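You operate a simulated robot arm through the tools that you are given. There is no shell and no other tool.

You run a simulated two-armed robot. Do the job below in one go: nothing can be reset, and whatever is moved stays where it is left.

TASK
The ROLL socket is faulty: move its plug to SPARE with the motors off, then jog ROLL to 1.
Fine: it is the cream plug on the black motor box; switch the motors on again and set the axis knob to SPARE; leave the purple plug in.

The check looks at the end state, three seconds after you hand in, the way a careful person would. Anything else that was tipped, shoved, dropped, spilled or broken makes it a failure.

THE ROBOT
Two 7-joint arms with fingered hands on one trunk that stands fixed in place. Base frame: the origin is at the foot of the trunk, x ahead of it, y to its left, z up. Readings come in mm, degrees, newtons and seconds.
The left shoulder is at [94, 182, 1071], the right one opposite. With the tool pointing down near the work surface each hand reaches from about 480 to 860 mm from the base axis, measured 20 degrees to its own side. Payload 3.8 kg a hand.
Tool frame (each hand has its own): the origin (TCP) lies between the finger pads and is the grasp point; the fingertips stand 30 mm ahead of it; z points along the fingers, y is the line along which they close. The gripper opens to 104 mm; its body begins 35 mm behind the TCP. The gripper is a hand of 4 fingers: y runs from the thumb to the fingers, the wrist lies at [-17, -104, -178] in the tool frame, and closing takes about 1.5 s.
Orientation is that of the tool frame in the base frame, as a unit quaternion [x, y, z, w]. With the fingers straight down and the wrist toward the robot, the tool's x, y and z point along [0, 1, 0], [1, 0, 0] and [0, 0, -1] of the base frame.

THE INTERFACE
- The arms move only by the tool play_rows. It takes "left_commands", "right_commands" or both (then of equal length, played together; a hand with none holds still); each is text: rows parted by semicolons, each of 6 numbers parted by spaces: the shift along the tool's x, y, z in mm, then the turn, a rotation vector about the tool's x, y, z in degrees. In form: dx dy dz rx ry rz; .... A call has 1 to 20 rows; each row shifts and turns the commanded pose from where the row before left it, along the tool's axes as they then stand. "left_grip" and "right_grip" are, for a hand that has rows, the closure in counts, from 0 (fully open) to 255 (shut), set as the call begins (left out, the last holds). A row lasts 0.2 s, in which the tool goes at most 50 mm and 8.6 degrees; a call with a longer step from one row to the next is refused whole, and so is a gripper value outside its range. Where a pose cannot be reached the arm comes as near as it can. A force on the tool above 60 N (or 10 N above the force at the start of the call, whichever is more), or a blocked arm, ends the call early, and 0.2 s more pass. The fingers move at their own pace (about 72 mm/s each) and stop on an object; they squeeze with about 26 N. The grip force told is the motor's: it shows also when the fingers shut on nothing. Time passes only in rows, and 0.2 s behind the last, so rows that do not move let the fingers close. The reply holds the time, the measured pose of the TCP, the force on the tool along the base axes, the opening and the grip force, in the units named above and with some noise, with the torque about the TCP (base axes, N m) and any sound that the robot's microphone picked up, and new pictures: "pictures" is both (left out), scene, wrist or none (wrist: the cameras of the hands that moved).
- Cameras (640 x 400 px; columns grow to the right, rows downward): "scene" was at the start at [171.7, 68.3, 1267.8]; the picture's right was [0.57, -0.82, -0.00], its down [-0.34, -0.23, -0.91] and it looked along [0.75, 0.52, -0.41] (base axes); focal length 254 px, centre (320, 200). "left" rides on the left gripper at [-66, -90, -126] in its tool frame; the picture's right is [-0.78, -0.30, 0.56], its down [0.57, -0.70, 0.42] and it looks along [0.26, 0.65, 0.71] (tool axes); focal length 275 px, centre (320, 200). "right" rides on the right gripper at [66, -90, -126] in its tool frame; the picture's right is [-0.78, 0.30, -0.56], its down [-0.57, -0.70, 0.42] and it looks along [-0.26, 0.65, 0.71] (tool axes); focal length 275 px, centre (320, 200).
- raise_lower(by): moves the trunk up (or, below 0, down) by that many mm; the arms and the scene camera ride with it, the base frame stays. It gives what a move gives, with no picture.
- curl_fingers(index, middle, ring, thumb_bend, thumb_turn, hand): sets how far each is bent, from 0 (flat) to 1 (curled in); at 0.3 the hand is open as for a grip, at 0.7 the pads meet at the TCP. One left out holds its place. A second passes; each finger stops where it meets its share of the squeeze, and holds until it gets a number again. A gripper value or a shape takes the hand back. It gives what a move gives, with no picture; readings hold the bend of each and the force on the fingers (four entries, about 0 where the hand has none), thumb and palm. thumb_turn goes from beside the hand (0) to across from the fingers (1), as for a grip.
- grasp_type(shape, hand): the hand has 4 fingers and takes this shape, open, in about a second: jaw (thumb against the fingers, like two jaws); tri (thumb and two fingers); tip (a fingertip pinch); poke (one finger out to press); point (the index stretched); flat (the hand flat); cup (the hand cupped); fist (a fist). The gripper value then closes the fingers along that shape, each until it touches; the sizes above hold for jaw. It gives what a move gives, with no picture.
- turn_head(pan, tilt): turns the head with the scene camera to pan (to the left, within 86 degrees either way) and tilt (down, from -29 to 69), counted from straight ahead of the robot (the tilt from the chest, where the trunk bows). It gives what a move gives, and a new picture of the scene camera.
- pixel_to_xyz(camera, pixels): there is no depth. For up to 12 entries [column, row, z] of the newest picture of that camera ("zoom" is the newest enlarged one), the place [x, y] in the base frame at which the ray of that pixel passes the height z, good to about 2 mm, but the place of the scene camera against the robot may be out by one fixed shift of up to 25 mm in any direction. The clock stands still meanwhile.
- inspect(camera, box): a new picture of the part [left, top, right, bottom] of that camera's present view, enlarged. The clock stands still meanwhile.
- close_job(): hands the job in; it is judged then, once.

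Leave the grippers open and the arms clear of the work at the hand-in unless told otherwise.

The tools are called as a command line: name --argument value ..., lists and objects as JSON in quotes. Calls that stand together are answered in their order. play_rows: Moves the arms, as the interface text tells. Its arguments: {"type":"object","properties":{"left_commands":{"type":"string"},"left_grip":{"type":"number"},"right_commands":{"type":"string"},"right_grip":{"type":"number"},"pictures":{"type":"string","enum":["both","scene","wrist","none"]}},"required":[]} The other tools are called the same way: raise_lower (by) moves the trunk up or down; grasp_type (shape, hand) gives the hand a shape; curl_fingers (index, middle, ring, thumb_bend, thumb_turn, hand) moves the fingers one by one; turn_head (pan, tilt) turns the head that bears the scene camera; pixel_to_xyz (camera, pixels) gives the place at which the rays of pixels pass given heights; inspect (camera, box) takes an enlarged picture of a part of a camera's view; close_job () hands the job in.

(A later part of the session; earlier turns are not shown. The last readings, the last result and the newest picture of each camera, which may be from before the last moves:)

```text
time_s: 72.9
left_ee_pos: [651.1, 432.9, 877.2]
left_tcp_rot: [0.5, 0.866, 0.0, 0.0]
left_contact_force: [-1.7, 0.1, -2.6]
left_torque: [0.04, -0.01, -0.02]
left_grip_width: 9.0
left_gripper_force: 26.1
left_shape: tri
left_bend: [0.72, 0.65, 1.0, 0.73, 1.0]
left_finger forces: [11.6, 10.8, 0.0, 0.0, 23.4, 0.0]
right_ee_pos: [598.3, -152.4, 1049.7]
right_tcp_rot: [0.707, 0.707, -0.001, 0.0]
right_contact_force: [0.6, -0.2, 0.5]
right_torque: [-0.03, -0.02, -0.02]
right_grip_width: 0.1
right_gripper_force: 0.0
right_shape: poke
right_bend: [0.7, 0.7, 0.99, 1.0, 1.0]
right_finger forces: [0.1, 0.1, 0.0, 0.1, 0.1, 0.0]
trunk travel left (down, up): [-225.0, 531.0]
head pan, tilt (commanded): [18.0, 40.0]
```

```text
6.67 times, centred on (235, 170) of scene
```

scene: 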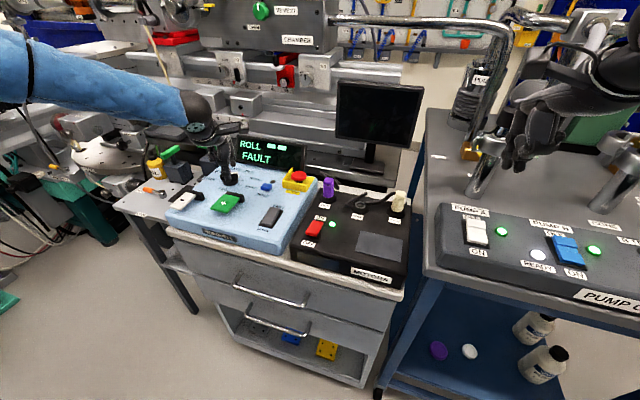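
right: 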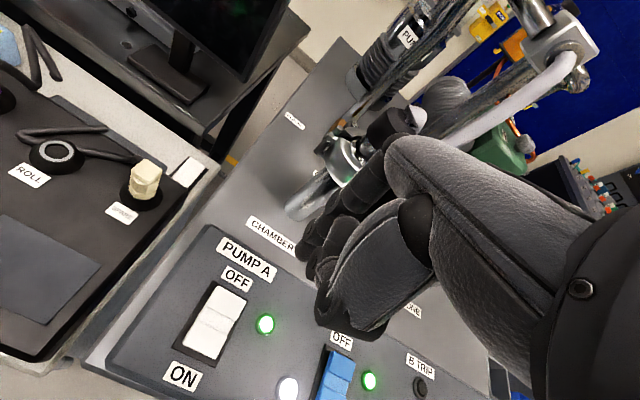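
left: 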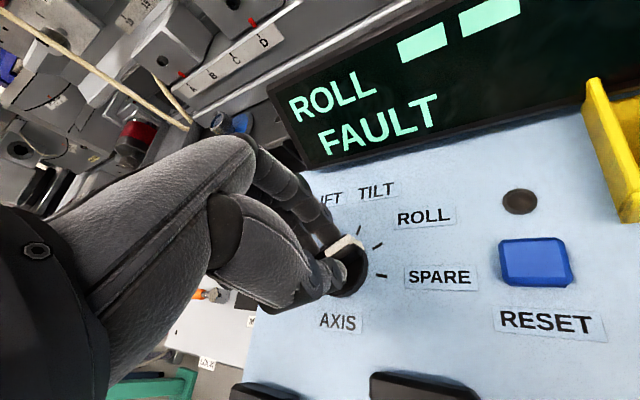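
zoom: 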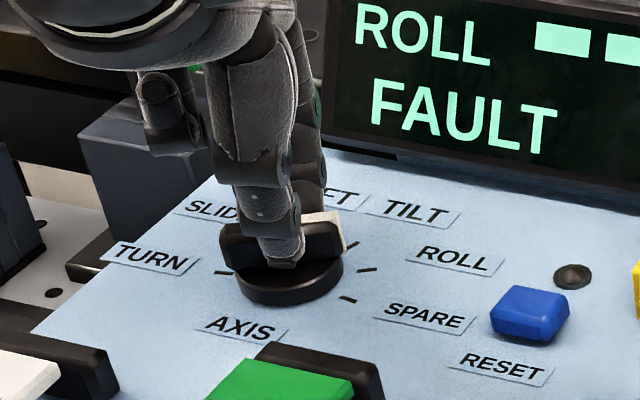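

The bar is gripped evenly: index 12 N, middle 11 N, thumb 23 N. I'll turn it 40° clockwise in steps and read the display.

play_rows --left_commands "0 0 0 0 0 5; 0 0 0 0 0 5; 0 0 0 0 0 5; 0 0 0 0 0 5; 0 0 0 0 0 5; 0 0 0 0 0 5; 0 0 0 0 0 5; 0 0 0 0 0 5; 0 0 0 0 0 0" --pictures "both"

inspect --camera "left" --box '[240, 150, 440, 330]'

inspect --camera "scene" --box '[195, 130, 315, 210]'

```text
time_s: 74.9
left_ee_pos: [650.1, 433.2, 877.1]
left_tcp_rot: [0.766, 0.643, 0.0, -0.001]
left_contact_force: [-6.1, -1.1, -3.9]
left_torque: [-0.01, 0.12, -0.01]
left_grip_width: 8.7
left_gripper_force: 25.8
left_shape: tri
left_bend: [0.72, 0.66, 1.0, 0.73, 1.0]
left_finger forces: [11.1, 9.7, 0.1, 0.0, 26.8, 0.0]
right_ee_pos: [597.9, -153.7, 1050.9]
right_tcp_rot: [0.707, 0.707, 0.0, 0.0]
right_contact_force: [0.5, 0.3, -0.8]
right_torque: [-0.01, 0.01, -0.02]
right_grip_width: 0.0
right_gripper_force: 0.1
right_shape: poke
right_bend: [0.7, 0.7, 0.99, 1.0, 1.0]
right_finger forces: [0.1, 0.0, 0.0, 0.1, 0.1, 0.0]
trunk travel left (down, up): [-225.0, 531.0]
head pan, tilt (commanded): [18.0, 40.0]
```

scene: 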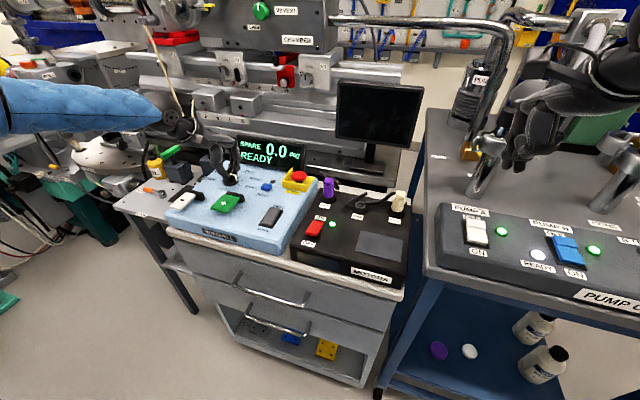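
left: 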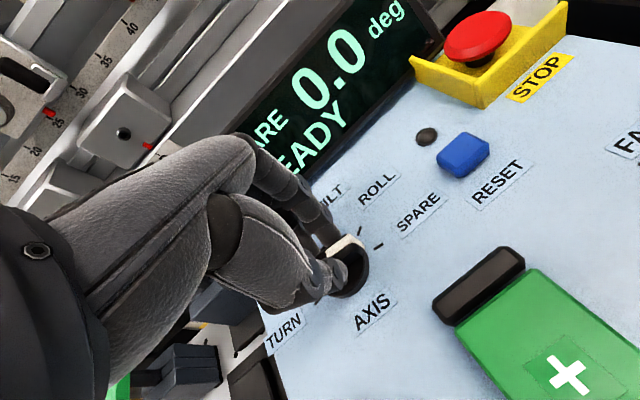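

```text
2.22 times, centred on (340, 240) of left
```

zoom: 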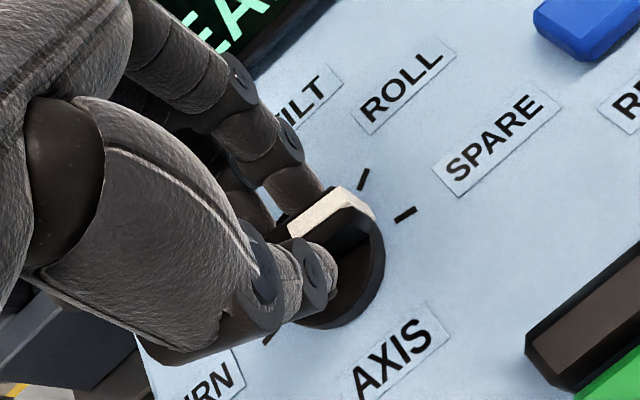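

```text
5.00 times, centred on (255, 170) of scene
```

zoom: 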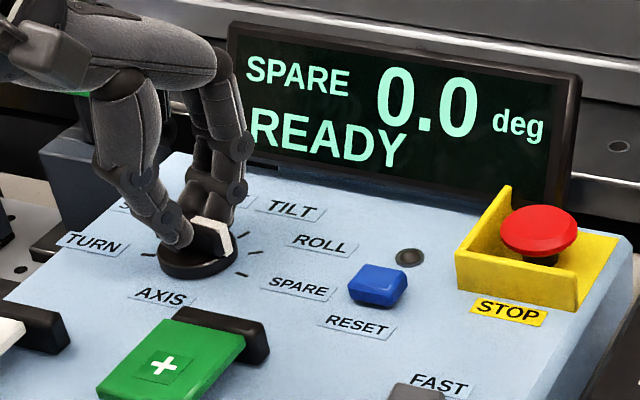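

The display reads "SPARE 0.0 deg READY", so the knob is on SPARE and no reset is needed. I'll open the fingers and rise straight up.

play_rows --left_commands "0 0 0 0 0 0; 0 0 0 0 0 0; 0 0 0 0 0 0; 0 0 0 0 0 0; 0 0 -10 0 0 0; 0 0 -15 0 0 0; 0 0 -20 0 0 0; 0 0 -20 0 0 0; 0 0 0 0 0 0" --left_grip 130 --pictures "both"

inspect --camera "scene" --box '[195, 130, 315, 210]'

inspect --camera "left" --box '[260, 180, 440, 340]'

```text
time_s: 76.9
left_ee_pos: [651.5, 433.2, 942.3]
left_tcp_rot: [0.766, 0.643, 0.0, 0.0]
left_contact_force: [0.1, -0.2, -0.1]
left_torque: [-0.02, 0.01, -0.02]
left_grip_width: 50.7
left_gripper_force: 0.2
left_shape: tri
left_bend: [0.74, 0.45, 0.99, 0.69, 1.0]
left_finger forces: [0.1, 0.0, 0.0, 0.0, 0.1, 0.0]
right_ee_pos: [597.8, -153.0, 1050.0]
right_tcp_rot: [0.708, 0.706, 0.0, 0.0]
right_contact_force: [0.1, 0.2, 0.1]
right_torque: [-0.01, 0.02, 0.02]
right_grip_width: 0.1
right_gripper_force: 0.1
right_shape: poke
right_bend: [0.7, 0.7, 0.99, 1.0, 1.0]
right_finger forces: [0.1, 0.0, 0.1, 0.0, 0.1, 0.1]
trunk travel left (down, up): [-225.0, 531.0]
head pan, tilt (commanded): [18.0, 40.0]
```

scene: 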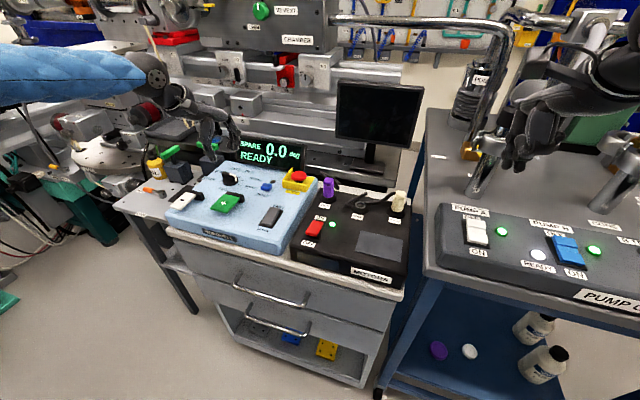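
left: 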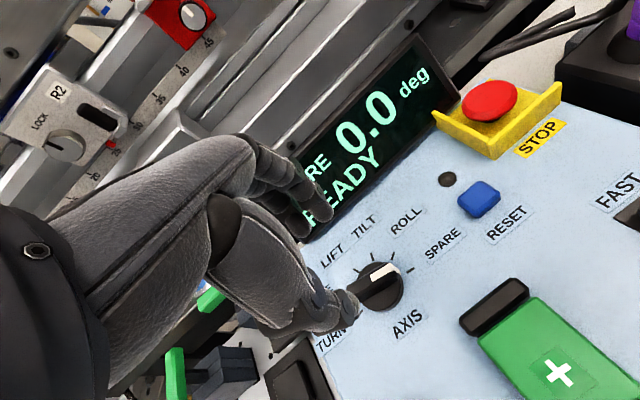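

```text
5.00 times, centred on (255, 170) of scene
```

zoom: 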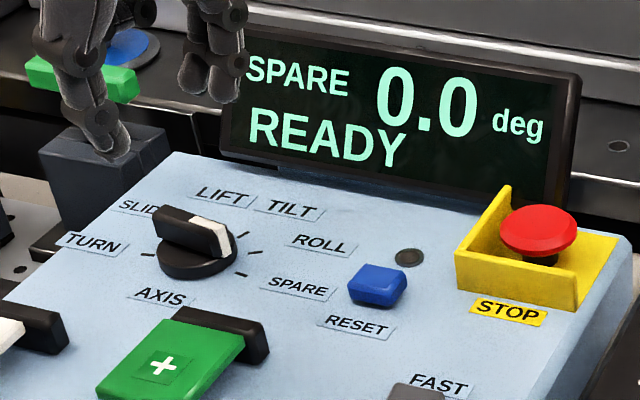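

```text
2.50 times, centred on (350, 260) of left
```

zoom: 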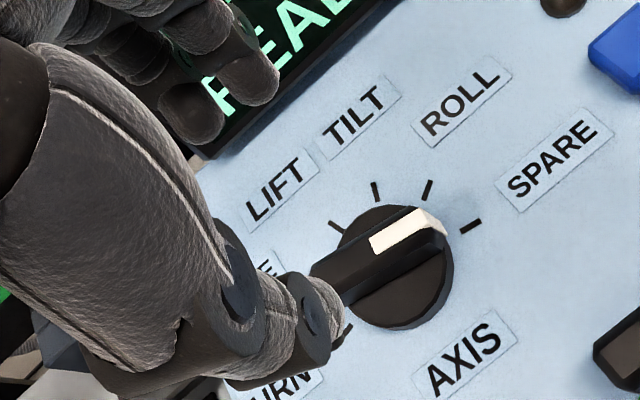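

The knob points to SPARE and the display shows "SPARE 0.0 deg READY". Next is jogging. I'll shape the left hand to poke, bring it back to its straight orientation and move it above the green "+" key, around (540, 376).

grasp_type --shape "poke" --hand "left"

play_rows --left_commands "0 0 0 0 0 -5; 0 0 0 0 0 -5; -16 -28 0 0 0 0; -16 -28 0 0 0 0; -16 -29 0 0 0 0; -16 -29 0 0 0 0; 0 0 0 0 0 0" --pictures "both"

inspect --camera "left" --box '[240, 180, 440, 380]'

inspect --camera "scene" --box '[150, 130, 330, 260]'

```text
time_s: 77.8
left_ee_pos: [650.8, 432.6, 943.5]
left_tcp_rot: [0.766, 0.643, -0.001, 0.0]
left_contact_force: [0.6, 0.2, -0.5]
left_torque: [0.01, 0.02, -0.01]
left_grip_width: 0.0
left_gripper_force: 0.0
left_shape: poke
left_bend: [0.7, 0.7, 0.99, 1.0, 1.0]
left_finger forces: [0.0, 0.1, 0.0, 0.1, 0.0, 0.0]
right_ee_pos: [597.6, -153.8, 1051.0]
right_tcp_rot: [0.706, 0.708, 0.0, -0.001]
right_contact_force: [-0.2, 0.4, 1.3]
right_torque: [0.01, 0.01, -0.01]
right_grip_width: 0.2
right_gripper_force: 0.2
right_shape: poke
right_bend: [0.7, 0.7, 0.99, 1.0, 1.0]
right_finger forces: [0.1, 0.1, 0.1, 0.0, 0.0, 0.0]
trunk travel left (down, up): [-225.0, 531.0]
head pan, tilt (commanded): [18.0, 40.0]
```

```text
time_s: 79.4
left_ee_pos: [538.3, 369.2, 942.3]
left_tcp_rot: [0.708, 0.707, 0.0, 0.0]
left_contact_force: [-0.9, -0.6, -0.1]
left_torque: [-0.01, -0.01, -0.02]
left_grip_width: 0.0
left_gripper_force: 0.0
left_shape: poke
left_bend: [0.7, 0.7, 0.99, 1.0, 1.0]
left_finger forces: [0.0, 0.0, 0.0, 0.0, 0.0, 0.0]
right_ee_pos: [597.9, -153.5, 1050.4]
right_tcp_rot: [0.707, 0.707, 0.0, 0.0]
right_contact_force: [1.0, -0.2, 0.0]
right_torque: [0.02, -0.02, -0.02]
right_grip_width: 0.1
right_gripper_force: 0.0
right_shape: poke
right_bend: [0.7, 0.7, 0.99, 1.0, 1.0]
right_finger forces: [0.1, 0.0, 0.0, 0.0, 0.0, 0.0]
trunk travel left (down, up): [-225.0, 531.0]
head pan, tilt (commanded): [18.0, 40.0]
```

scene: 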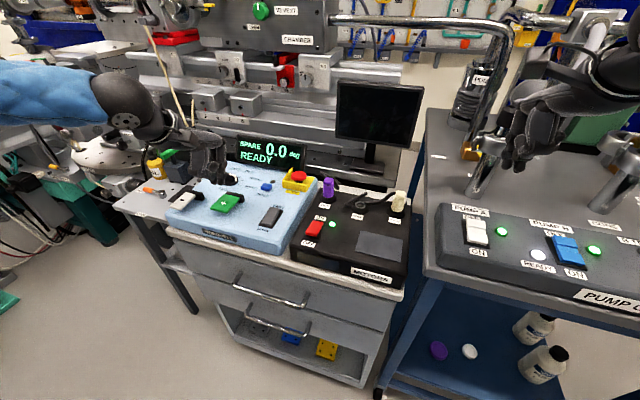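
left: 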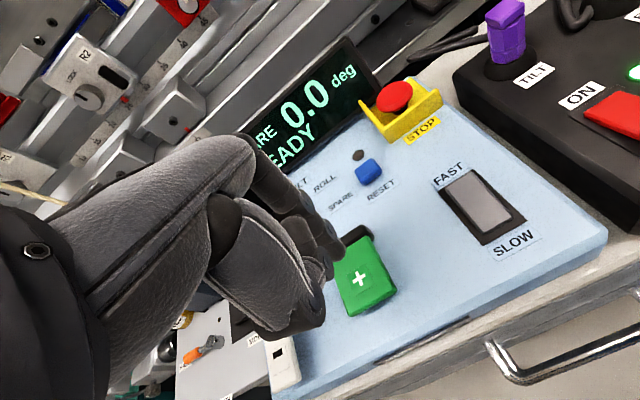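

```text
2.00 times, centred on (340, 280) of left
```

zoom: 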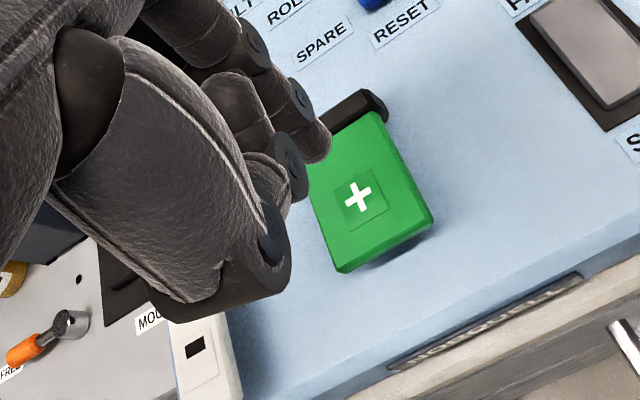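

```text
3.08 times, centred on (240, 195) of scene
```

zoom: 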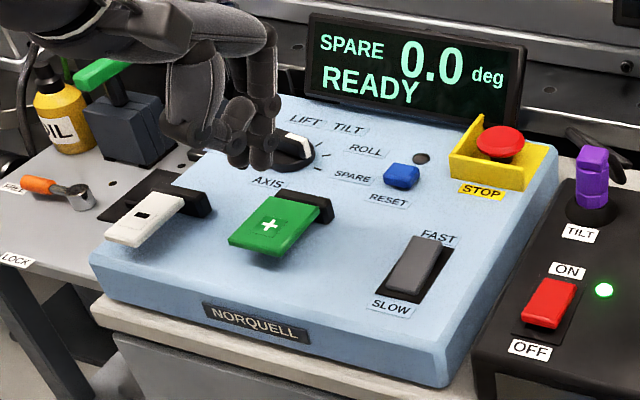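

The fingertips are near the key. It spans x 518–575 and y 352–395, with its surface at about z 858 and its hinge at the back. I'll move slightly towards its front half and go down to about 7 mm above it.

play_rows --left_commands "-2 -5 10 0 0 0; 0 0 12 0 0 0; 0 0 12 0 0 0; 0 0 8 0 0 0; 0 0 0 0 0 0" --pictures "wrist"

inspect --camera "left" --box '[260, 200, 420, 340]'

inspect --camera "scene" --box '[180, 130, 310, 240]'

```text
time_s: 80.6
left_ee_pos: [532.6, 367.8, 900.5]
left_tcp_rot: [0.707, 0.707, 0.0, 0.0]
left_contact_force: [-0.1, -0.2, 0.1]
left_torque: [-0.03, 0.04, -0.01]
left_grip_width: 0.0
left_gripper_force: 0.1
left_shape: poke
left_bend: [0.7, 0.7, 0.99, 1.0, 1.0]
left_finger forces: [0.1, 0.0, 0.0, 0.1, 0.0, 0.0]
right_ee_pos: [597.1, -153.9, 1050.1]
right_tcp_rot: [0.708, 0.706, 0.0, 0.0]
right_contact_force: [-0.3, -0.1, -0.1]
right_torque: [0.0, 0.01, -0.02]
right_grip_width: 0.0
right_gripper_force: 0.1
right_shape: poke
right_bend: [0.7, 0.7, 0.99, 1.0, 1.0]
right_finger forces: [0.0, 0.0, 0.1, 0.0, 0.0, 0.0]
trunk travel left (down, up): [-225.0, 531.0]
head pan, tilt (commanded): [18.0, 40.0]
```

left: 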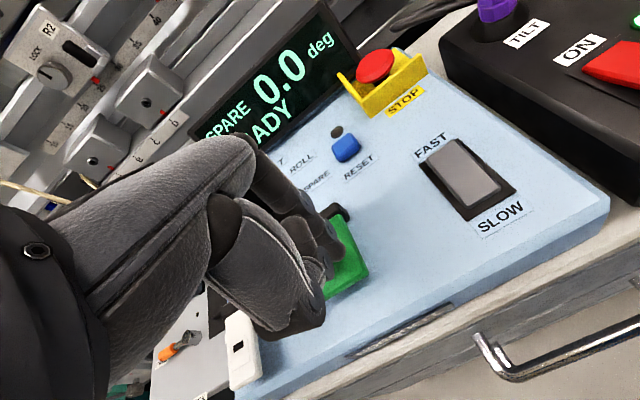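

```text
2.86 times, centred on (340, 270) of left
```

zoom: 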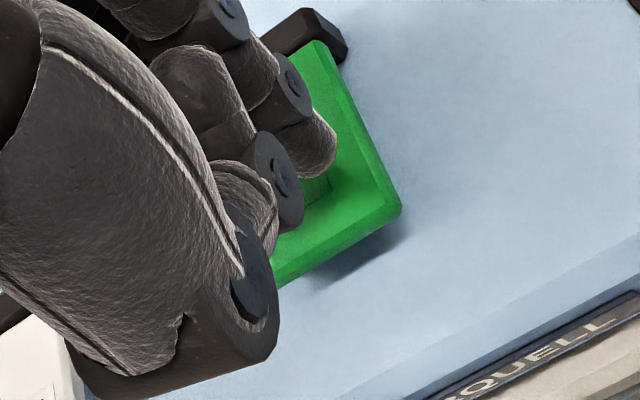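

```text
3.64 times, centred on (245, 185) of scene
```

zoom: 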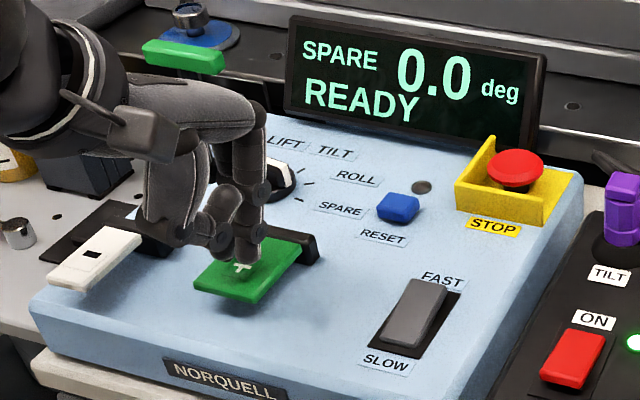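

The fingertip is over the "+" mark and the display still reads 0.0. I'll lower in small steps and check the display after each one.

play_rows --left_commands "0 0 2 0 0 0; 0 0 2 0 0 0; 0 0 2 0 0 0; 0 0 1 0 0 0" --pictures "none"

inspect --camera "scene" --box '[180, 130, 310, 240]'

```text
time_s: 81.6
left_ee_pos: [532.7, 368.1, 893.0]
left_tcp_rot: [0.707, 0.707, 0.0, 0.0]
left_contact_force: [0.0, -0.5, -0.2]
left_torque: [-0.01, 0.03, 0.0]
left_grip_width: 0.0
left_gripper_force: 0.0
left_shape: poke
left_bend: [0.7, 0.7, 0.99, 1.0, 1.0]
left_finger forces: [0.1, 0.0, 0.0, 0.1, 0.1, 0.0]
right_ee_pos: [597.6, -152.7, 1049.6]
right_tcp_rot: [0.707, 0.707, 0.0, 0.001]
right_contact_force: [0.2, -0.6, 0.2]
right_torque: [0.02, -0.01, 0.0]
right_grip_width: 0.0
right_gripper_force: 0.1
right_shape: poke
right_bend: [0.7, 0.7, 0.99, 1.0, 1.0]
right_finger forces: [0.1, 0.0, 0.0, 0.0, 0.0, 0.0]
trunk travel left (down, up): [-225.0, 531.0]
head pan, tilt (commanded): [18.0, 40.0]
```

```text
3.64 times, centred on (245, 185) of scene
```

zoom: 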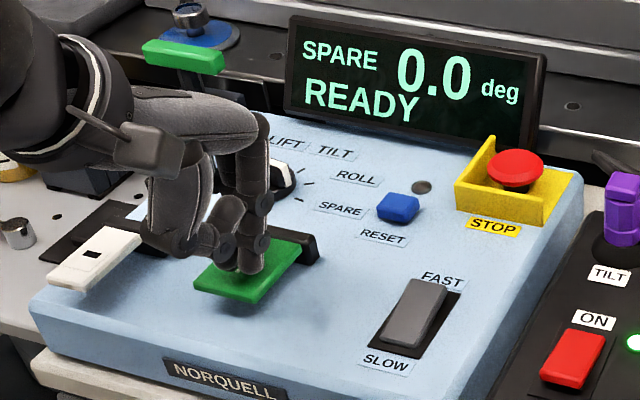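

No contact yet. I'll go down another 3 mm.

play_rows --left_commands "0 0 1.5 0 0 0; 0 0 1.5 0 0 0" --pictures "none"

inspect --camera "scene" --box '[180, 130, 310, 240]'

```text
time_s: 82.2
left_ee_pos: [532.6, 366.0, 890.5]
left_tcp_rot: [0.707, 0.707, 0.0, 0.0]
left_contact_force: [0.3, 0.3, -0.7]
left_torque: [-0.02, 0.0, 0.01]
left_grip_width: 0.0
left_gripper_force: 0.0
left_shape: poke
left_bend: [0.7, 0.7, 0.99, 1.0, 1.0]
left_finger forces: [0.0, 0.0, 0.0, 0.1, 0.0, 0.0]
right_ee_pos: [597.2, -152.5, 1048.9]
right_tcp_rot: [0.708, 0.707, -0.001, 0.0]
right_contact_force: [0.2, -0.4, -0.1]
right_torque: [-0.03, 0.02, 0.0]
right_grip_width: 0.1
right_gripper_force: 0.2
right_shape: poke
right_bend: [0.7, 0.7, 0.99, 1.0, 1.0]
right_finger forces: [0.0, 0.0, 0.0, 0.0, 0.0, 0.1]
trunk travel left (down, up): [-225.0, 531.0]
head pan, tilt (commanded): [18.0, 40.0]
```

```text
3.64 times, centred on (245, 185) of scene
```

zoom: 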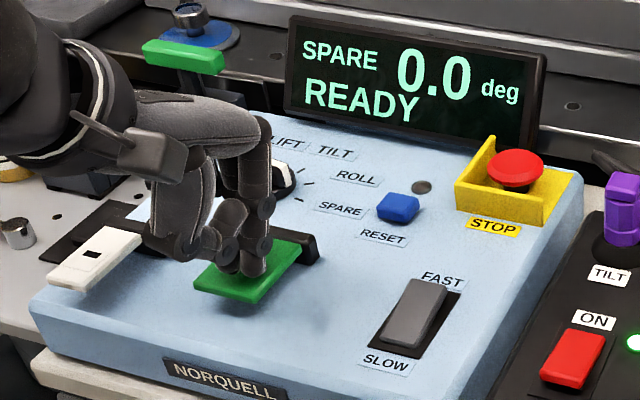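

Still no force. I'll lower 3 mm more.

play_rows --left_commands "0 0 1.5 0 0 0; 0 0 1.5 0 0 0" --pictures "none"

inspect --camera "scene" --box '[180, 130, 310, 240]'

```text
time_s: 82.8
left_ee_pos: [532.0, 367.4, 887.4]
left_tcp_rot: [0.707, 0.707, 0.0, 0.0]
left_contact_force: [-0.1, -0.6, -0.4]
left_torque: [-0.01, 0.02, -0.03]
left_grip_width: 0.0
left_gripper_force: 0.0
left_shape: poke
left_bend: [0.7, 0.7, 0.99, 1.0, 1.0]
left_finger forces: [0.0, 0.1, 0.0, 0.0, 0.1, 0.0]
right_ee_pos: [598.6, -152.9, 1050.9]
right_tcp_rot: [0.707, 0.707, -0.001, 0.0]
right_contact_force: [-0.2, -0.3, 0.0]
right_torque: [-0.02, -0.03, 0.02]
right_grip_width: 0.0
right_gripper_force: 0.1
right_shape: poke
right_bend: [0.7, 0.7, 0.99, 1.0, 1.0]
right_finger forces: [0.0, 0.0, 0.0, 0.1, 0.0, 0.0]
trunk travel left (down, up): [-225.0, 531.0]
head pan, tilt (commanded): [18.0, 40.0]
```

```text
3.64 times, centred on (245, 185) of scene
```

zoom: 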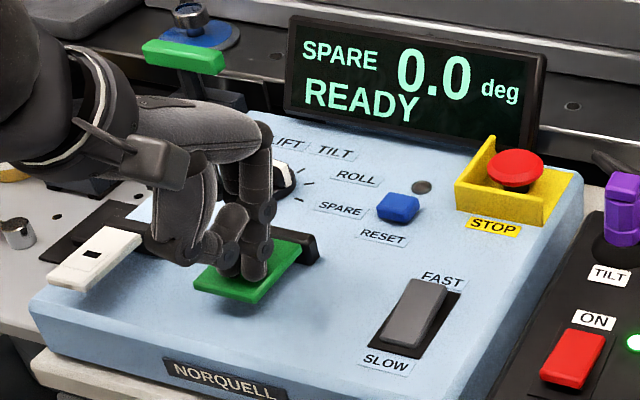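

Still no force, though the finger is nearly touching. I'll go down another 3 mm.

play_rows --left_commands "0 0 1.5 0 0 0; 0 0 1.5 0 0 0" --pictures "none"

inspect --camera "scene" --box '[180, 130, 310, 240]'

```text
time_s: 83.4
left_ee_pos: [531.9, 366.3, 885.0]
left_tcp_rot: [0.707, 0.707, 0.0, 0.0]
left_contact_force: [-0.8, 0.2, 1.4]
left_torque: [0.03, -0.01, 0.0]
left_grip_width: 0.1
left_gripper_force: 0.1
left_shape: poke
left_bend: [0.7, 0.7, 0.99, 1.0, 1.0]
left_finger forces: [0.0, 1.1, 0.0, 0.0, 0.0, 0.1]
right_ee_pos: [598.3, -153.1, 1049.8]
right_tcp_rot: [0.707, 0.707, 0.001, 0.0]
right_contact_force: [-0.1, -0.4, 1.1]
right_torque: [-0.03, 0.01, -0.07]
right_grip_width: 0.1
right_gripper_force: 0.0
right_shape: poke
right_bend: [0.7, 0.7, 0.99, 1.0, 1.0]
right_finger forces: [0.0, 0.0, 0.1, 0.0, 0.0, 0.0]
trunk travel left (down, up): [-225.0, 531.0]
head pan, tilt (commanded): [18.0, 40.0]
```

```text
3.64 times, centred on (245, 185) of scene
```

zoom: 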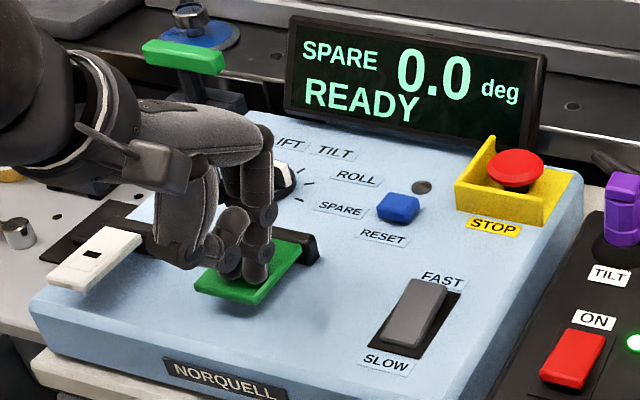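

Contact: the middle finger reads 1.1 N. From here I'll press 1 mm at a time and check the display each time.

play_rows --left_commands "0 0 1 0 0 0" --pictures "none"

inspect --camera "scene" --box '[180, 130, 310, 240]'

```text
time_s: 83.8
left_ee_pos: [534.5, 366.5, 883.4]
left_tcp_rot: [0.707, 0.707, 0.0, 0.0]
left_contact_force: [-0.6, -0.5, 1.3]
left_torque: [0.05, 0.04, 0.0]
left_grip_width: 0.0
left_gripper_force: 0.1
left_shape: poke
left_bend: [0.7, 0.7, 0.99, 1.0, 1.0]
left_finger forces: [0.0, 1.3, 0.1, 0.0, 0.1, 0.0]
right_ee_pos: [598.3, -153.5, 1049.5]
right_tcp_rot: [0.707, 0.707, 0.0, 0.0]
right_contact_force: [-0.5, -0.5, -0.3]
right_torque: [0.03, -0.04, 0.0]
right_grip_width: 0.0
right_gripper_force: 0.0
right_shape: poke
right_bend: [0.7, 0.7, 0.99, 1.0, 1.0]
right_finger forces: [0.0, 0.0, 0.0, 0.0, 0.0, 0.0]
trunk travel left (down, up): [-225.0, 531.0]
head pan, tilt (commanded): [18.0, 40.0]
```

```text
3.64 times, centred on (245, 185) of scene
```

zoom: 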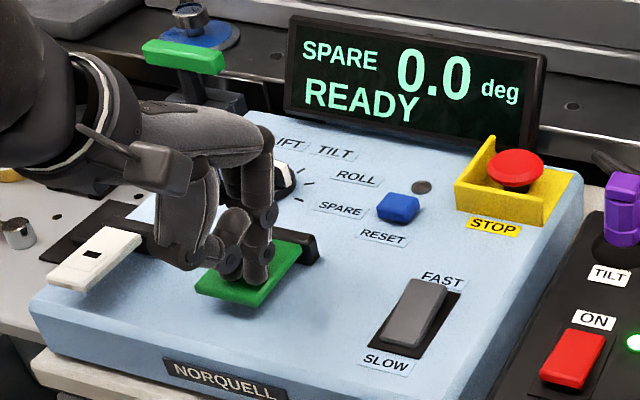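

The key gives slightly (1.3 N) and the display still reads 0.0. Another 1 mm.

play_rows --left_commands "0 0 1 0 0 0" --pictures "none"

inspect --camera "scene" --box '[180, 130, 310, 240]'

```text
time_s: 84.2
left_ee_pos: [532.8, 368.2, 883.5]
left_tcp_rot: [0.707, 0.707, 0.0, 0.0]
left_contact_force: [0.0, 0.7, 1.3]
left_torque: [-0.02, -0.02, 0.04]
left_grip_width: 0.0
left_gripper_force: 0.0
left_shape: poke
left_bend: [0.7, 0.7, 0.99, 1.0, 1.0]
left_finger forces: [0.0, 1.5, 0.1, 0.0, 0.1, 0.0]
right_ee_pos: [598.2, -155.3, 1049.5]
right_tcp_rot: [0.707, 0.707, 0.0, 0.0]
right_contact_force: [0.1, 0.1, 0.2]
right_torque: [0.0, 0.01, -0.02]
right_grip_width: 0.1
right_gripper_force: 0.0
right_shape: poke
right_bend: [0.7, 0.7, 0.99, 1.0, 1.0]
right_finger forces: [0.0, 0.1, 0.0, 0.0, 0.1, 0.0]
trunk travel left (down, up): [-225.0, 531.0]
head pan, tilt (commanded): [18.0, 40.0]
```

```text
3.64 times, centred on (245, 185) of scene
```

zoom: 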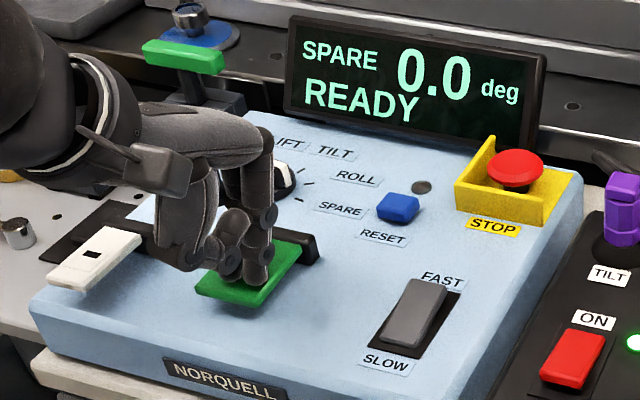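

Still 0.0. Another 1 mm.

play_rows --left_commands "0 0 1 0 0 0" --pictures "none"

inspect --camera "scene" --box '[180, 130, 310, 240]'

```text
time_s: 84.6
left_ee_pos: [533.5, 367.4, 881.9]
left_tcp_rot: [0.707, 0.708, 0.0, 0.0]
left_contact_force: [0.4, 0.0, 0.7]
left_torque: [0.05, 0.01, -0.01]
left_grip_width: 0.1
left_gripper_force: 0.1
left_shape: poke
left_bend: [0.7, 0.7, 0.99, 1.0, 1.0]
left_finger forces: [0.0, 1.5, 0.0, 0.0, 0.0, 0.0]
right_ee_pos: [597.7, -153.1, 1049.2]
right_tcp_rot: [0.707, 0.707, -0.001, 0.0]
right_contact_force: [0.2, 0.8, 0.4]
right_torque: [-0.01, 0.01, 0.04]
right_grip_width: 0.3
right_gripper_force: 0.0
right_shape: poke
right_bend: [0.7, 0.7, 0.99, 1.0, 1.0]
right_finger forces: [0.0, 0.1, 0.0, 0.0, 0.1, 0.1]
trunk travel left (down, up): [-225.0, 531.0]
head pan, tilt (commanded): [18.0, 40.0]
```

```text
3.64 times, centred on (245, 185) of scene
```

zoom: 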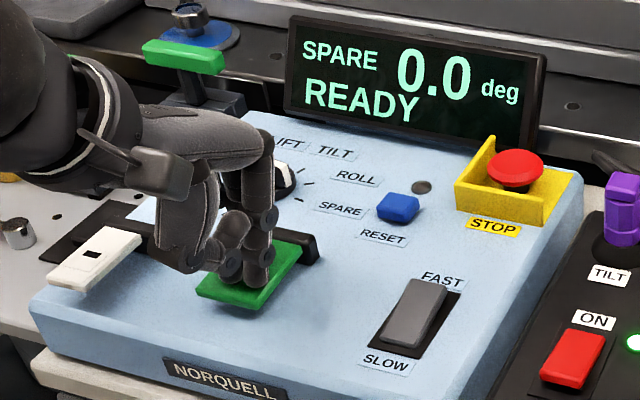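

The key is travelling down against a light spring (1.5 N). Another 1 mm.

play_rows --left_commands "0 0 1 0 0 0" --pictures "none"

inspect --camera "scene" --box '[180, 130, 310, 240]'

```text
time_s: 85.0
left_ee_pos: [533.3, 368.3, 880.8]
left_tcp_rot: [0.707, 0.708, -0.001, 0.0]
left_contact_force: [-0.2, 0.1, 2.7]
left_torque: [0.05, -0.01, 0.0]
left_grip_width: 0.0
left_gripper_force: 0.0
left_shape: poke
left_bend: [0.7, 0.7, 0.99, 1.0, 1.0]
left_finger forces: [0.0, 1.7, 0.0, 0.0, 0.0, 0.0]
right_ee_pos: [598.4, -153.0, 1050.1]
right_tcp_rot: [0.707, 0.707, 0.0, 0.0]
right_contact_force: [0.5, 0.3, 0.6]
right_torque: [0.02, -0.04, 0.02]
right_grip_width: 0.2
right_gripper_force: 0.1
right_shape: poke
right_bend: [0.7, 0.7, 0.99, 1.0, 1.0]
right_finger forces: [0.0, 0.1, 0.0, 0.0, 0.1, 0.1]
trunk travel left (down, up): [-225.0, 531.0]
head pan, tilt (commanded): [18.0, 40.0]
```

```text
3.64 times, centred on (245, 185) of scene
```

zoom: 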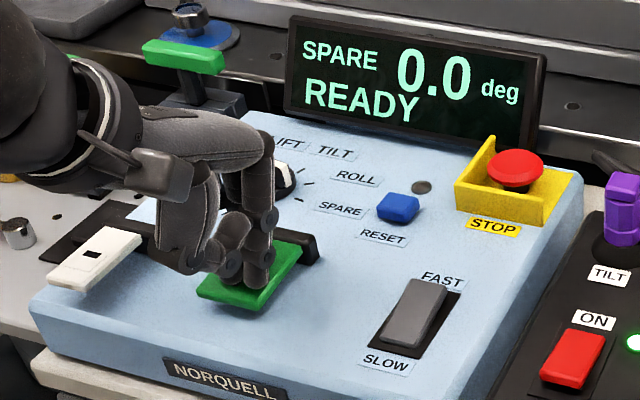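

Another 1 mm, still watching the display.

play_rows --left_commands "0 0 1 0 0 0" --pictures "none"

inspect --camera "scene" --box '[180, 130, 310, 240]'

```text
time_s: 85.4
left_ee_pos: [532.9, 368.2, 879.9]
left_tcp_rot: [0.707, 0.707, 0.0, -0.001]
left_contact_force: [-0.4, 0.3, 2.2]
left_torque: [0.04, 0.01, 0.0]
left_grip_width: 0.0
left_gripper_force: 0.1
left_shape: poke
left_bend: [0.7, 0.7, 0.99, 1.0, 1.0]
left_finger forces: [0.7, 1.3, 0.0, 0.1, 0.0, 0.0]
right_ee_pos: [597.2, -151.8, 1050.8]
right_tcp_rot: [0.707, 0.707, 0.0, 0.0]
right_contact_force: [0.4, -0.7, 0.0]
right_torque: [0.02, 0.04, -0.05]
right_grip_width: 0.0
right_gripper_force: 0.1
right_shape: poke
right_bend: [0.7, 0.7, 0.99, 1.0, 1.0]
right_finger forces: [0.0, 0.0, 0.0, 0.1, 0.0, 0.0]
trunk travel left (down, up): [-225.0, 531.0]
head pan, tilt (commanded): [18.0, 40.0]
```

```text
3.64 times, centred on (245, 185) of scene
```

zoom: 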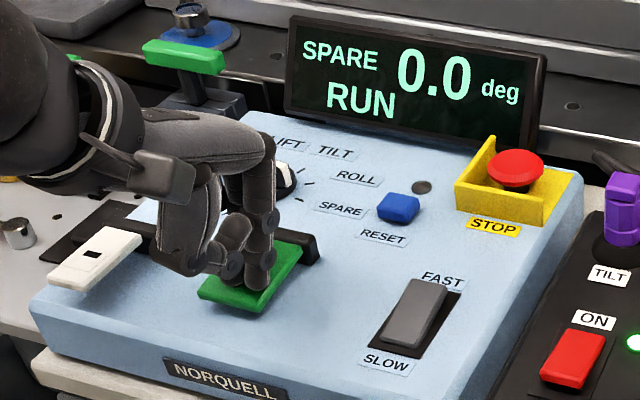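

The display now shows RUN, so jogging has begun. I'll hold still for one short row and read it.

play_rows --left_commands "0 0 0 0 0 0" --pictures "none"

inspect --camera "scene" --box '[225, 130, 315, 180]'

```text
time_s: 85.8
left_ee_pos: [532.9, 366.9, 878.5]
left_tcp_rot: [0.707, 0.707, 0.0, 0.0]
left_contact_force: [-0.6, 0.6, 2.3]
left_torque: [-0.02, -0.01, 0.01]
left_grip_width: 0.0
left_gripper_force: 0.0
left_shape: poke
left_bend: [0.7, 0.7, 0.99, 1.0, 1.0]
left_finger forces: [0.8, 1.3, 0.0, 0.0, 0.0, 0.1]
right_ee_pos: [598.6, -153.8, 1050.6]
right_tcp_rot: [0.707, 0.707, 0.001, 0.001]
right_contact_force: [0.1, 0.2, 0.3]
right_torque: [-0.01, -0.02, -0.01]
right_grip_width: 0.0
right_gripper_force: 0.1
right_shape: poke
right_bend: [0.7, 0.7, 0.99, 1.0, 1.0]
right_finger forces: [0.0, 0.1, 0.1, 0.0, 0.1, 0.0]
trunk travel left (down, up): [-225.0, 531.0]
head pan, tilt (commanded): [18.0, 40.0]
```

```text
7.11 times, centred on (270, 155) of scene
```

zoom: 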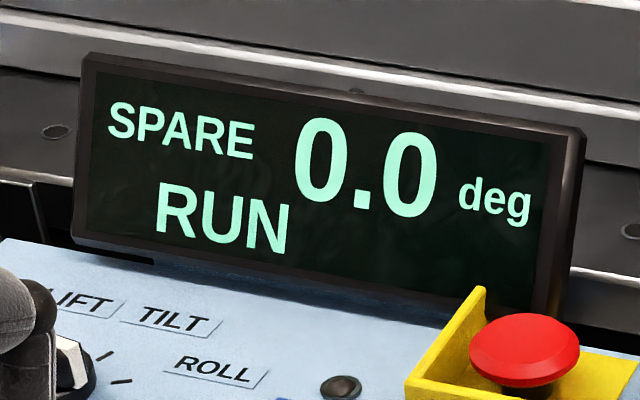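

The display shows RUN but still 0.0, so it moves slowly. I'll hold a bit longer (two rows) and read again.

play_rows --left_commands "0 0 0 0 0 0; 0 0 0 0 0 0" --pictures "none"

inspect --camera "scene" --box '[225, 130, 315, 180]'

```text
time_s: 86.4
left_ee_pos: [532.3, 367.4, 879.5]
left_tcp_rot: [0.707, 0.707, 0.0, 0.001]
left_contact_force: [-0.8, 0.0, 2.5]
left_torque: [0.02, -0.01, 0.01]
left_grip_width: 0.0
left_gripper_force: 0.1
left_shape: poke
left_bend: [0.7, 0.7, 0.99, 1.0, 1.0]
left_finger forces: [0.7, 1.4, 0.0, 0.0, 0.0, 0.0]
right_ee_pos: [598.5, -153.0, 1049.7]
right_tcp_rot: [0.707, 0.707, 0.001, 0.0]
right_contact_force: [0.1, 0.1, 0.4]
right_torque: [0.02, 0.0, 0.03]
right_grip_width: 0.0
right_gripper_force: 0.0
right_shape: poke
right_bend: [0.7, 0.7, 0.99, 1.0, 1.0]
right_finger forces: [0.0, 0.1, 0.0, 0.0, 0.1, 0.1]
trunk travel left (down, up): [-225.0, 531.0]
head pan, tilt (commanded): [18.0, 40.0]
```

```text
7.11 times, centred on (270, 155) of scene
```

zoom: 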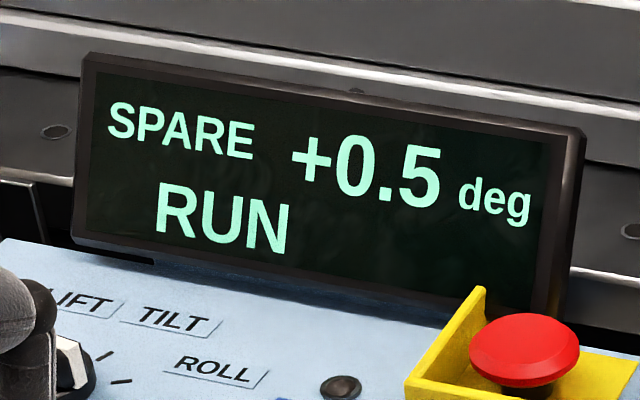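

It reads +0.5. I'll release now to see how it behaves, so that it doesn't overshoot.

play_rows --left_commands "0 0 -4 0 0 0" --pictures "none"

inspect --camera "scene" --box '[225, 130, 315, 180]'

```text
time_s: 86.8
left_ee_pos: [533.3, 367.1, 884.5]
left_tcp_rot: [0.708, 0.707, 0.0, 0.0]
left_contact_force: [0.3, -1.0, 1.6]
left_torque: [-0.02, 0.02, 0.01]
left_grip_width: 0.0
left_gripper_force: 0.1
left_shape: poke
left_bend: [0.7, 0.7, 0.99, 1.0, 1.0]
left_finger forces: [0.0, 1.3, 0.0, 0.0, 0.0, 0.1]
right_ee_pos: [596.5, -152.9, 1050.3]
right_tcp_rot: [0.707, 0.707, 0.0, 0.0]
right_contact_force: [0.0, -0.3, -0.2]
right_torque: [0.02, 0.03, 0.03]
right_grip_width: 0.0
right_gripper_force: 0.0
right_shape: poke
right_bend: [0.7, 0.7, 0.99, 1.0, 1.0]
right_finger forces: [0.1, 0.0, 0.1, 0.1, 0.0, 0.1]
trunk travel left (down, up): [-225.0, 531.0]
head pan, tilt (commanded): [18.0, 40.0]
```

```text
7.11 times, centred on (270, 155) of scene
```

zoom: 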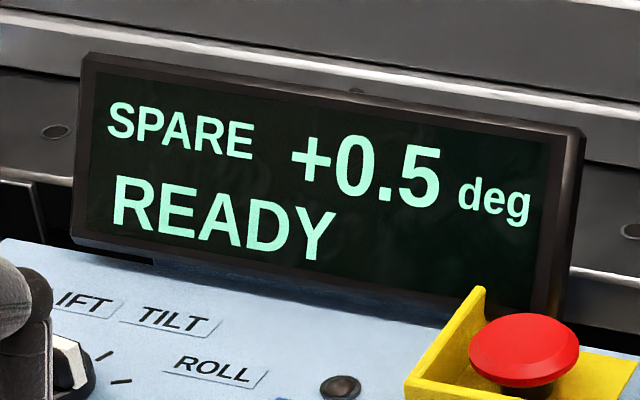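

It holds at +0.5 READY after release. I'll press again by the same amount and watch.

play_rows --left_commands "0 0 4 0 0 0" --pictures "none"

inspect --camera "scene" --box '[225, 130, 315, 180]'

```text
time_s: 87.2
left_ee_pos: [534.0, 366.9, 879.0]
left_tcp_rot: [0.707, 0.707, 0.0, 0.0]
left_contact_force: [0.2, 0.3, 1.9]
left_torque: [-0.03, -0.02, -0.02]
left_grip_width: 0.1
left_gripper_force: 0.0
left_shape: poke
left_bend: [0.7, 0.7, 0.99, 1.0, 1.0]
left_finger forces: [0.7, 1.1, 0.1, 0.0, 0.0, 0.0]
right_ee_pos: [597.8, -153.0, 1049.2]
right_tcp_rot: [0.708, 0.707, 0.0, 0.0]
right_contact_force: [0.0, -0.4, -0.6]
right_torque: [-0.01, 0.0, -0.01]
right_grip_width: 0.0
right_gripper_force: 0.0
right_shape: poke
right_bend: [0.7, 0.7, 0.99, 1.0, 1.0]
right_finger forces: [0.0, 0.1, 0.0, 0.0, 0.0, 0.0]
trunk travel left (down, up): [-225.0, 531.0]
head pan, tilt (commanded): [18.0, 40.0]
```

```text
7.11 times, centred on (270, 155) of scene
```

zoom: 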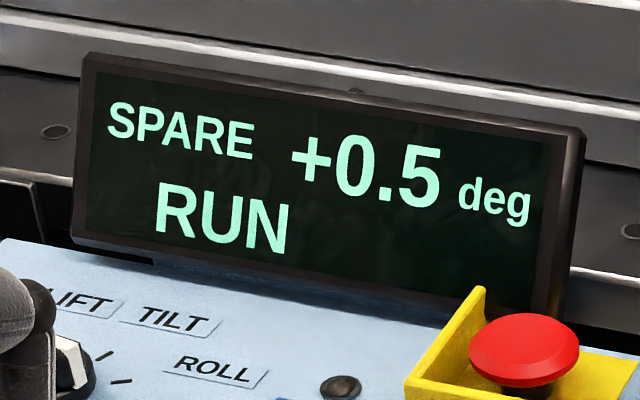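

RUN again, still +0.5. I'll hold one row and read.

play_rows --left_commands "0 0 0 0 0 0" --pictures "none"

inspect --camera "scene" --box '[225, 130, 315, 180]'

```text
time_s: 87.6
left_ee_pos: [532.3, 368.6, 880.4]
left_tcp_rot: [0.707, 0.707, 0.0, 0.0]
left_contact_force: [0.5, 0.8, 2.3]
left_torque: [0.03, -0.06, 0.01]
left_grip_width: 0.0
left_gripper_force: 0.0
left_shape: poke
left_bend: [0.7, 0.7, 0.99, 1.0, 1.0]
left_finger forces: [1.0, 0.9, 0.0, 0.1, 0.0, 0.0]
right_ee_pos: [598.2, -153.8, 1050.2]
right_tcp_rot: [0.707, 0.707, 0.001, 0.0]
right_contact_force: [-0.6, -0.3, -0.7]
right_torque: [-0.03, -0.02, 0.02]
right_grip_width: 0.0
right_gripper_force: 0.0
right_shape: poke
right_bend: [0.7, 0.7, 0.99, 1.0, 1.0]
right_finger forces: [0.0, 0.0, 0.0, 0.0, 0.1, 0.0]
trunk travel left (down, up): [-225.0, 531.0]
head pan, tilt (commanded): [18.0, 40.0]
```

```text
7.11 times, centred on (270, 155) of scene
```

zoom: 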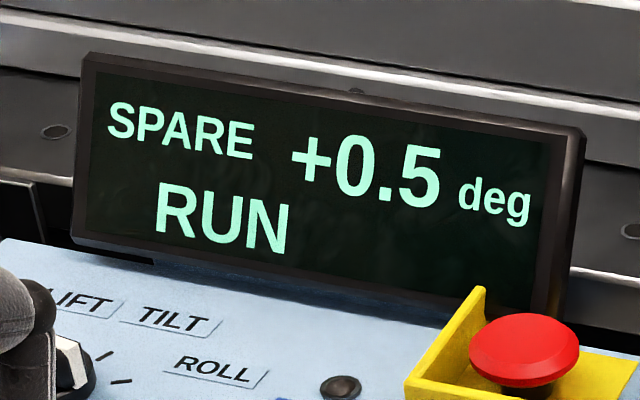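

Still +0.5 with RUN. I'll hold one more row.

play_rows --left_commands "0 0 0 0 0 0" --pictures "none"

inspect --camera "scene" --box '[225, 130, 315, 180]'

```text
time_s: 88.0
left_ee_pos: [532.8, 367.0, 879.6]
left_tcp_rot: [0.707, 0.707, 0.0, 0.0]
left_contact_force: [1.3, 0.1, 1.1]
left_torque: [-0.02, -0.03, 0.01]
left_grip_width: 0.0
left_gripper_force: 0.1
left_shape: poke
left_bend: [0.7, 0.7, 0.99, 1.0, 1.0]
left_finger forces: [1.1, 1.0, 0.1, 0.1, 0.0, 0.0]
right_ee_pos: [597.8, -152.6, 1049.5]
right_tcp_rot: [0.707, 0.707, 0.0, 0.0]
right_contact_force: [0.5, -0.9, -0.7]
right_torque: [0.04, -0.02, 0.0]
right_grip_width: 0.1
right_gripper_force: 0.1
right_shape: poke
right_bend: [0.7, 0.7, 0.99, 1.0, 1.0]
right_finger forces: [0.1, 0.1, 0.1, 0.0, 0.0, 0.0]
trunk travel left (down, up): [-225.0, 531.0]
head pan, tilt (commanded): [18.0, 40.0]
```

```text
7.11 times, centred on (270, 155) of scene
```

zoom: 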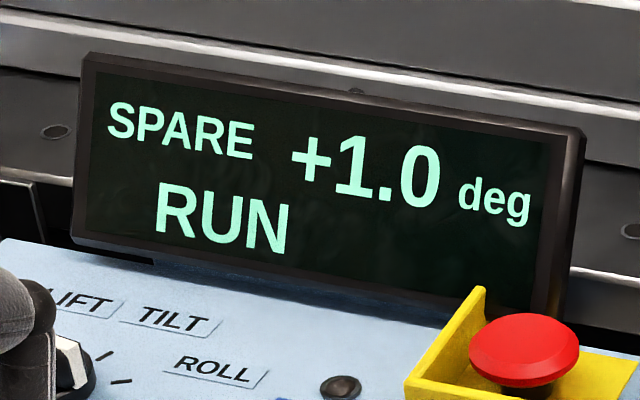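

The display reads +1.0. I'll release straight away by lifting off the key.

play_rows --left_commands "0 0 -10 0 0 0; 0 0 -20 0 0 0; 0 0 -20 0 0 0" --pictures "none"

inspect --camera "scene" --box '[180, 130, 320, 240]'

```text
time_s: 88.8
left_ee_pos: [531.8, 369.1, 929.9]
left_tcp_rot: [0.708, 0.706, 0.0, 0.0]
left_contact_force: [-0.5, -0.2, -0.1]
left_torque: [0.01, 0.0, -0.02]
left_grip_width: 0.3
left_gripper_force: 0.0
left_shape: poke
left_bend: [0.7, 0.7, 0.99, 1.0, 1.0]
left_finger forces: [0.0, 0.0, 0.0, 0.0, 0.0, 0.0]
right_ee_pos: [596.6, -152.5, 1050.8]
right_tcp_rot: [0.707, 0.707, 0.0, 0.0]
right_contact_force: [1.0, -0.4, 0.6]
right_torque: [-0.03, 0.0, 0.0]
right_grip_width: 0.0
right_gripper_force: 0.0
right_shape: poke
right_bend: [0.7, 0.7, 0.99, 1.0, 1.0]
right_finger forces: [0.0, 0.0, 0.0, 0.1, 0.0, 0.0]
trunk travel left (down, up): [-225.0, 531.0]
head pan, tilt (commanded): [18.0, 40.0]
```

```text
3.64 times, centred on (250, 185) of scene
```

zoom: 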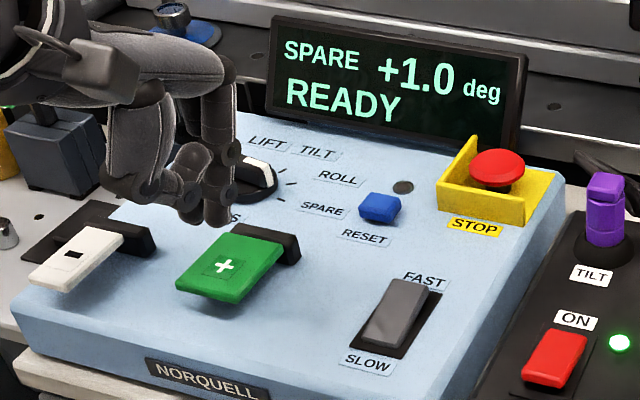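

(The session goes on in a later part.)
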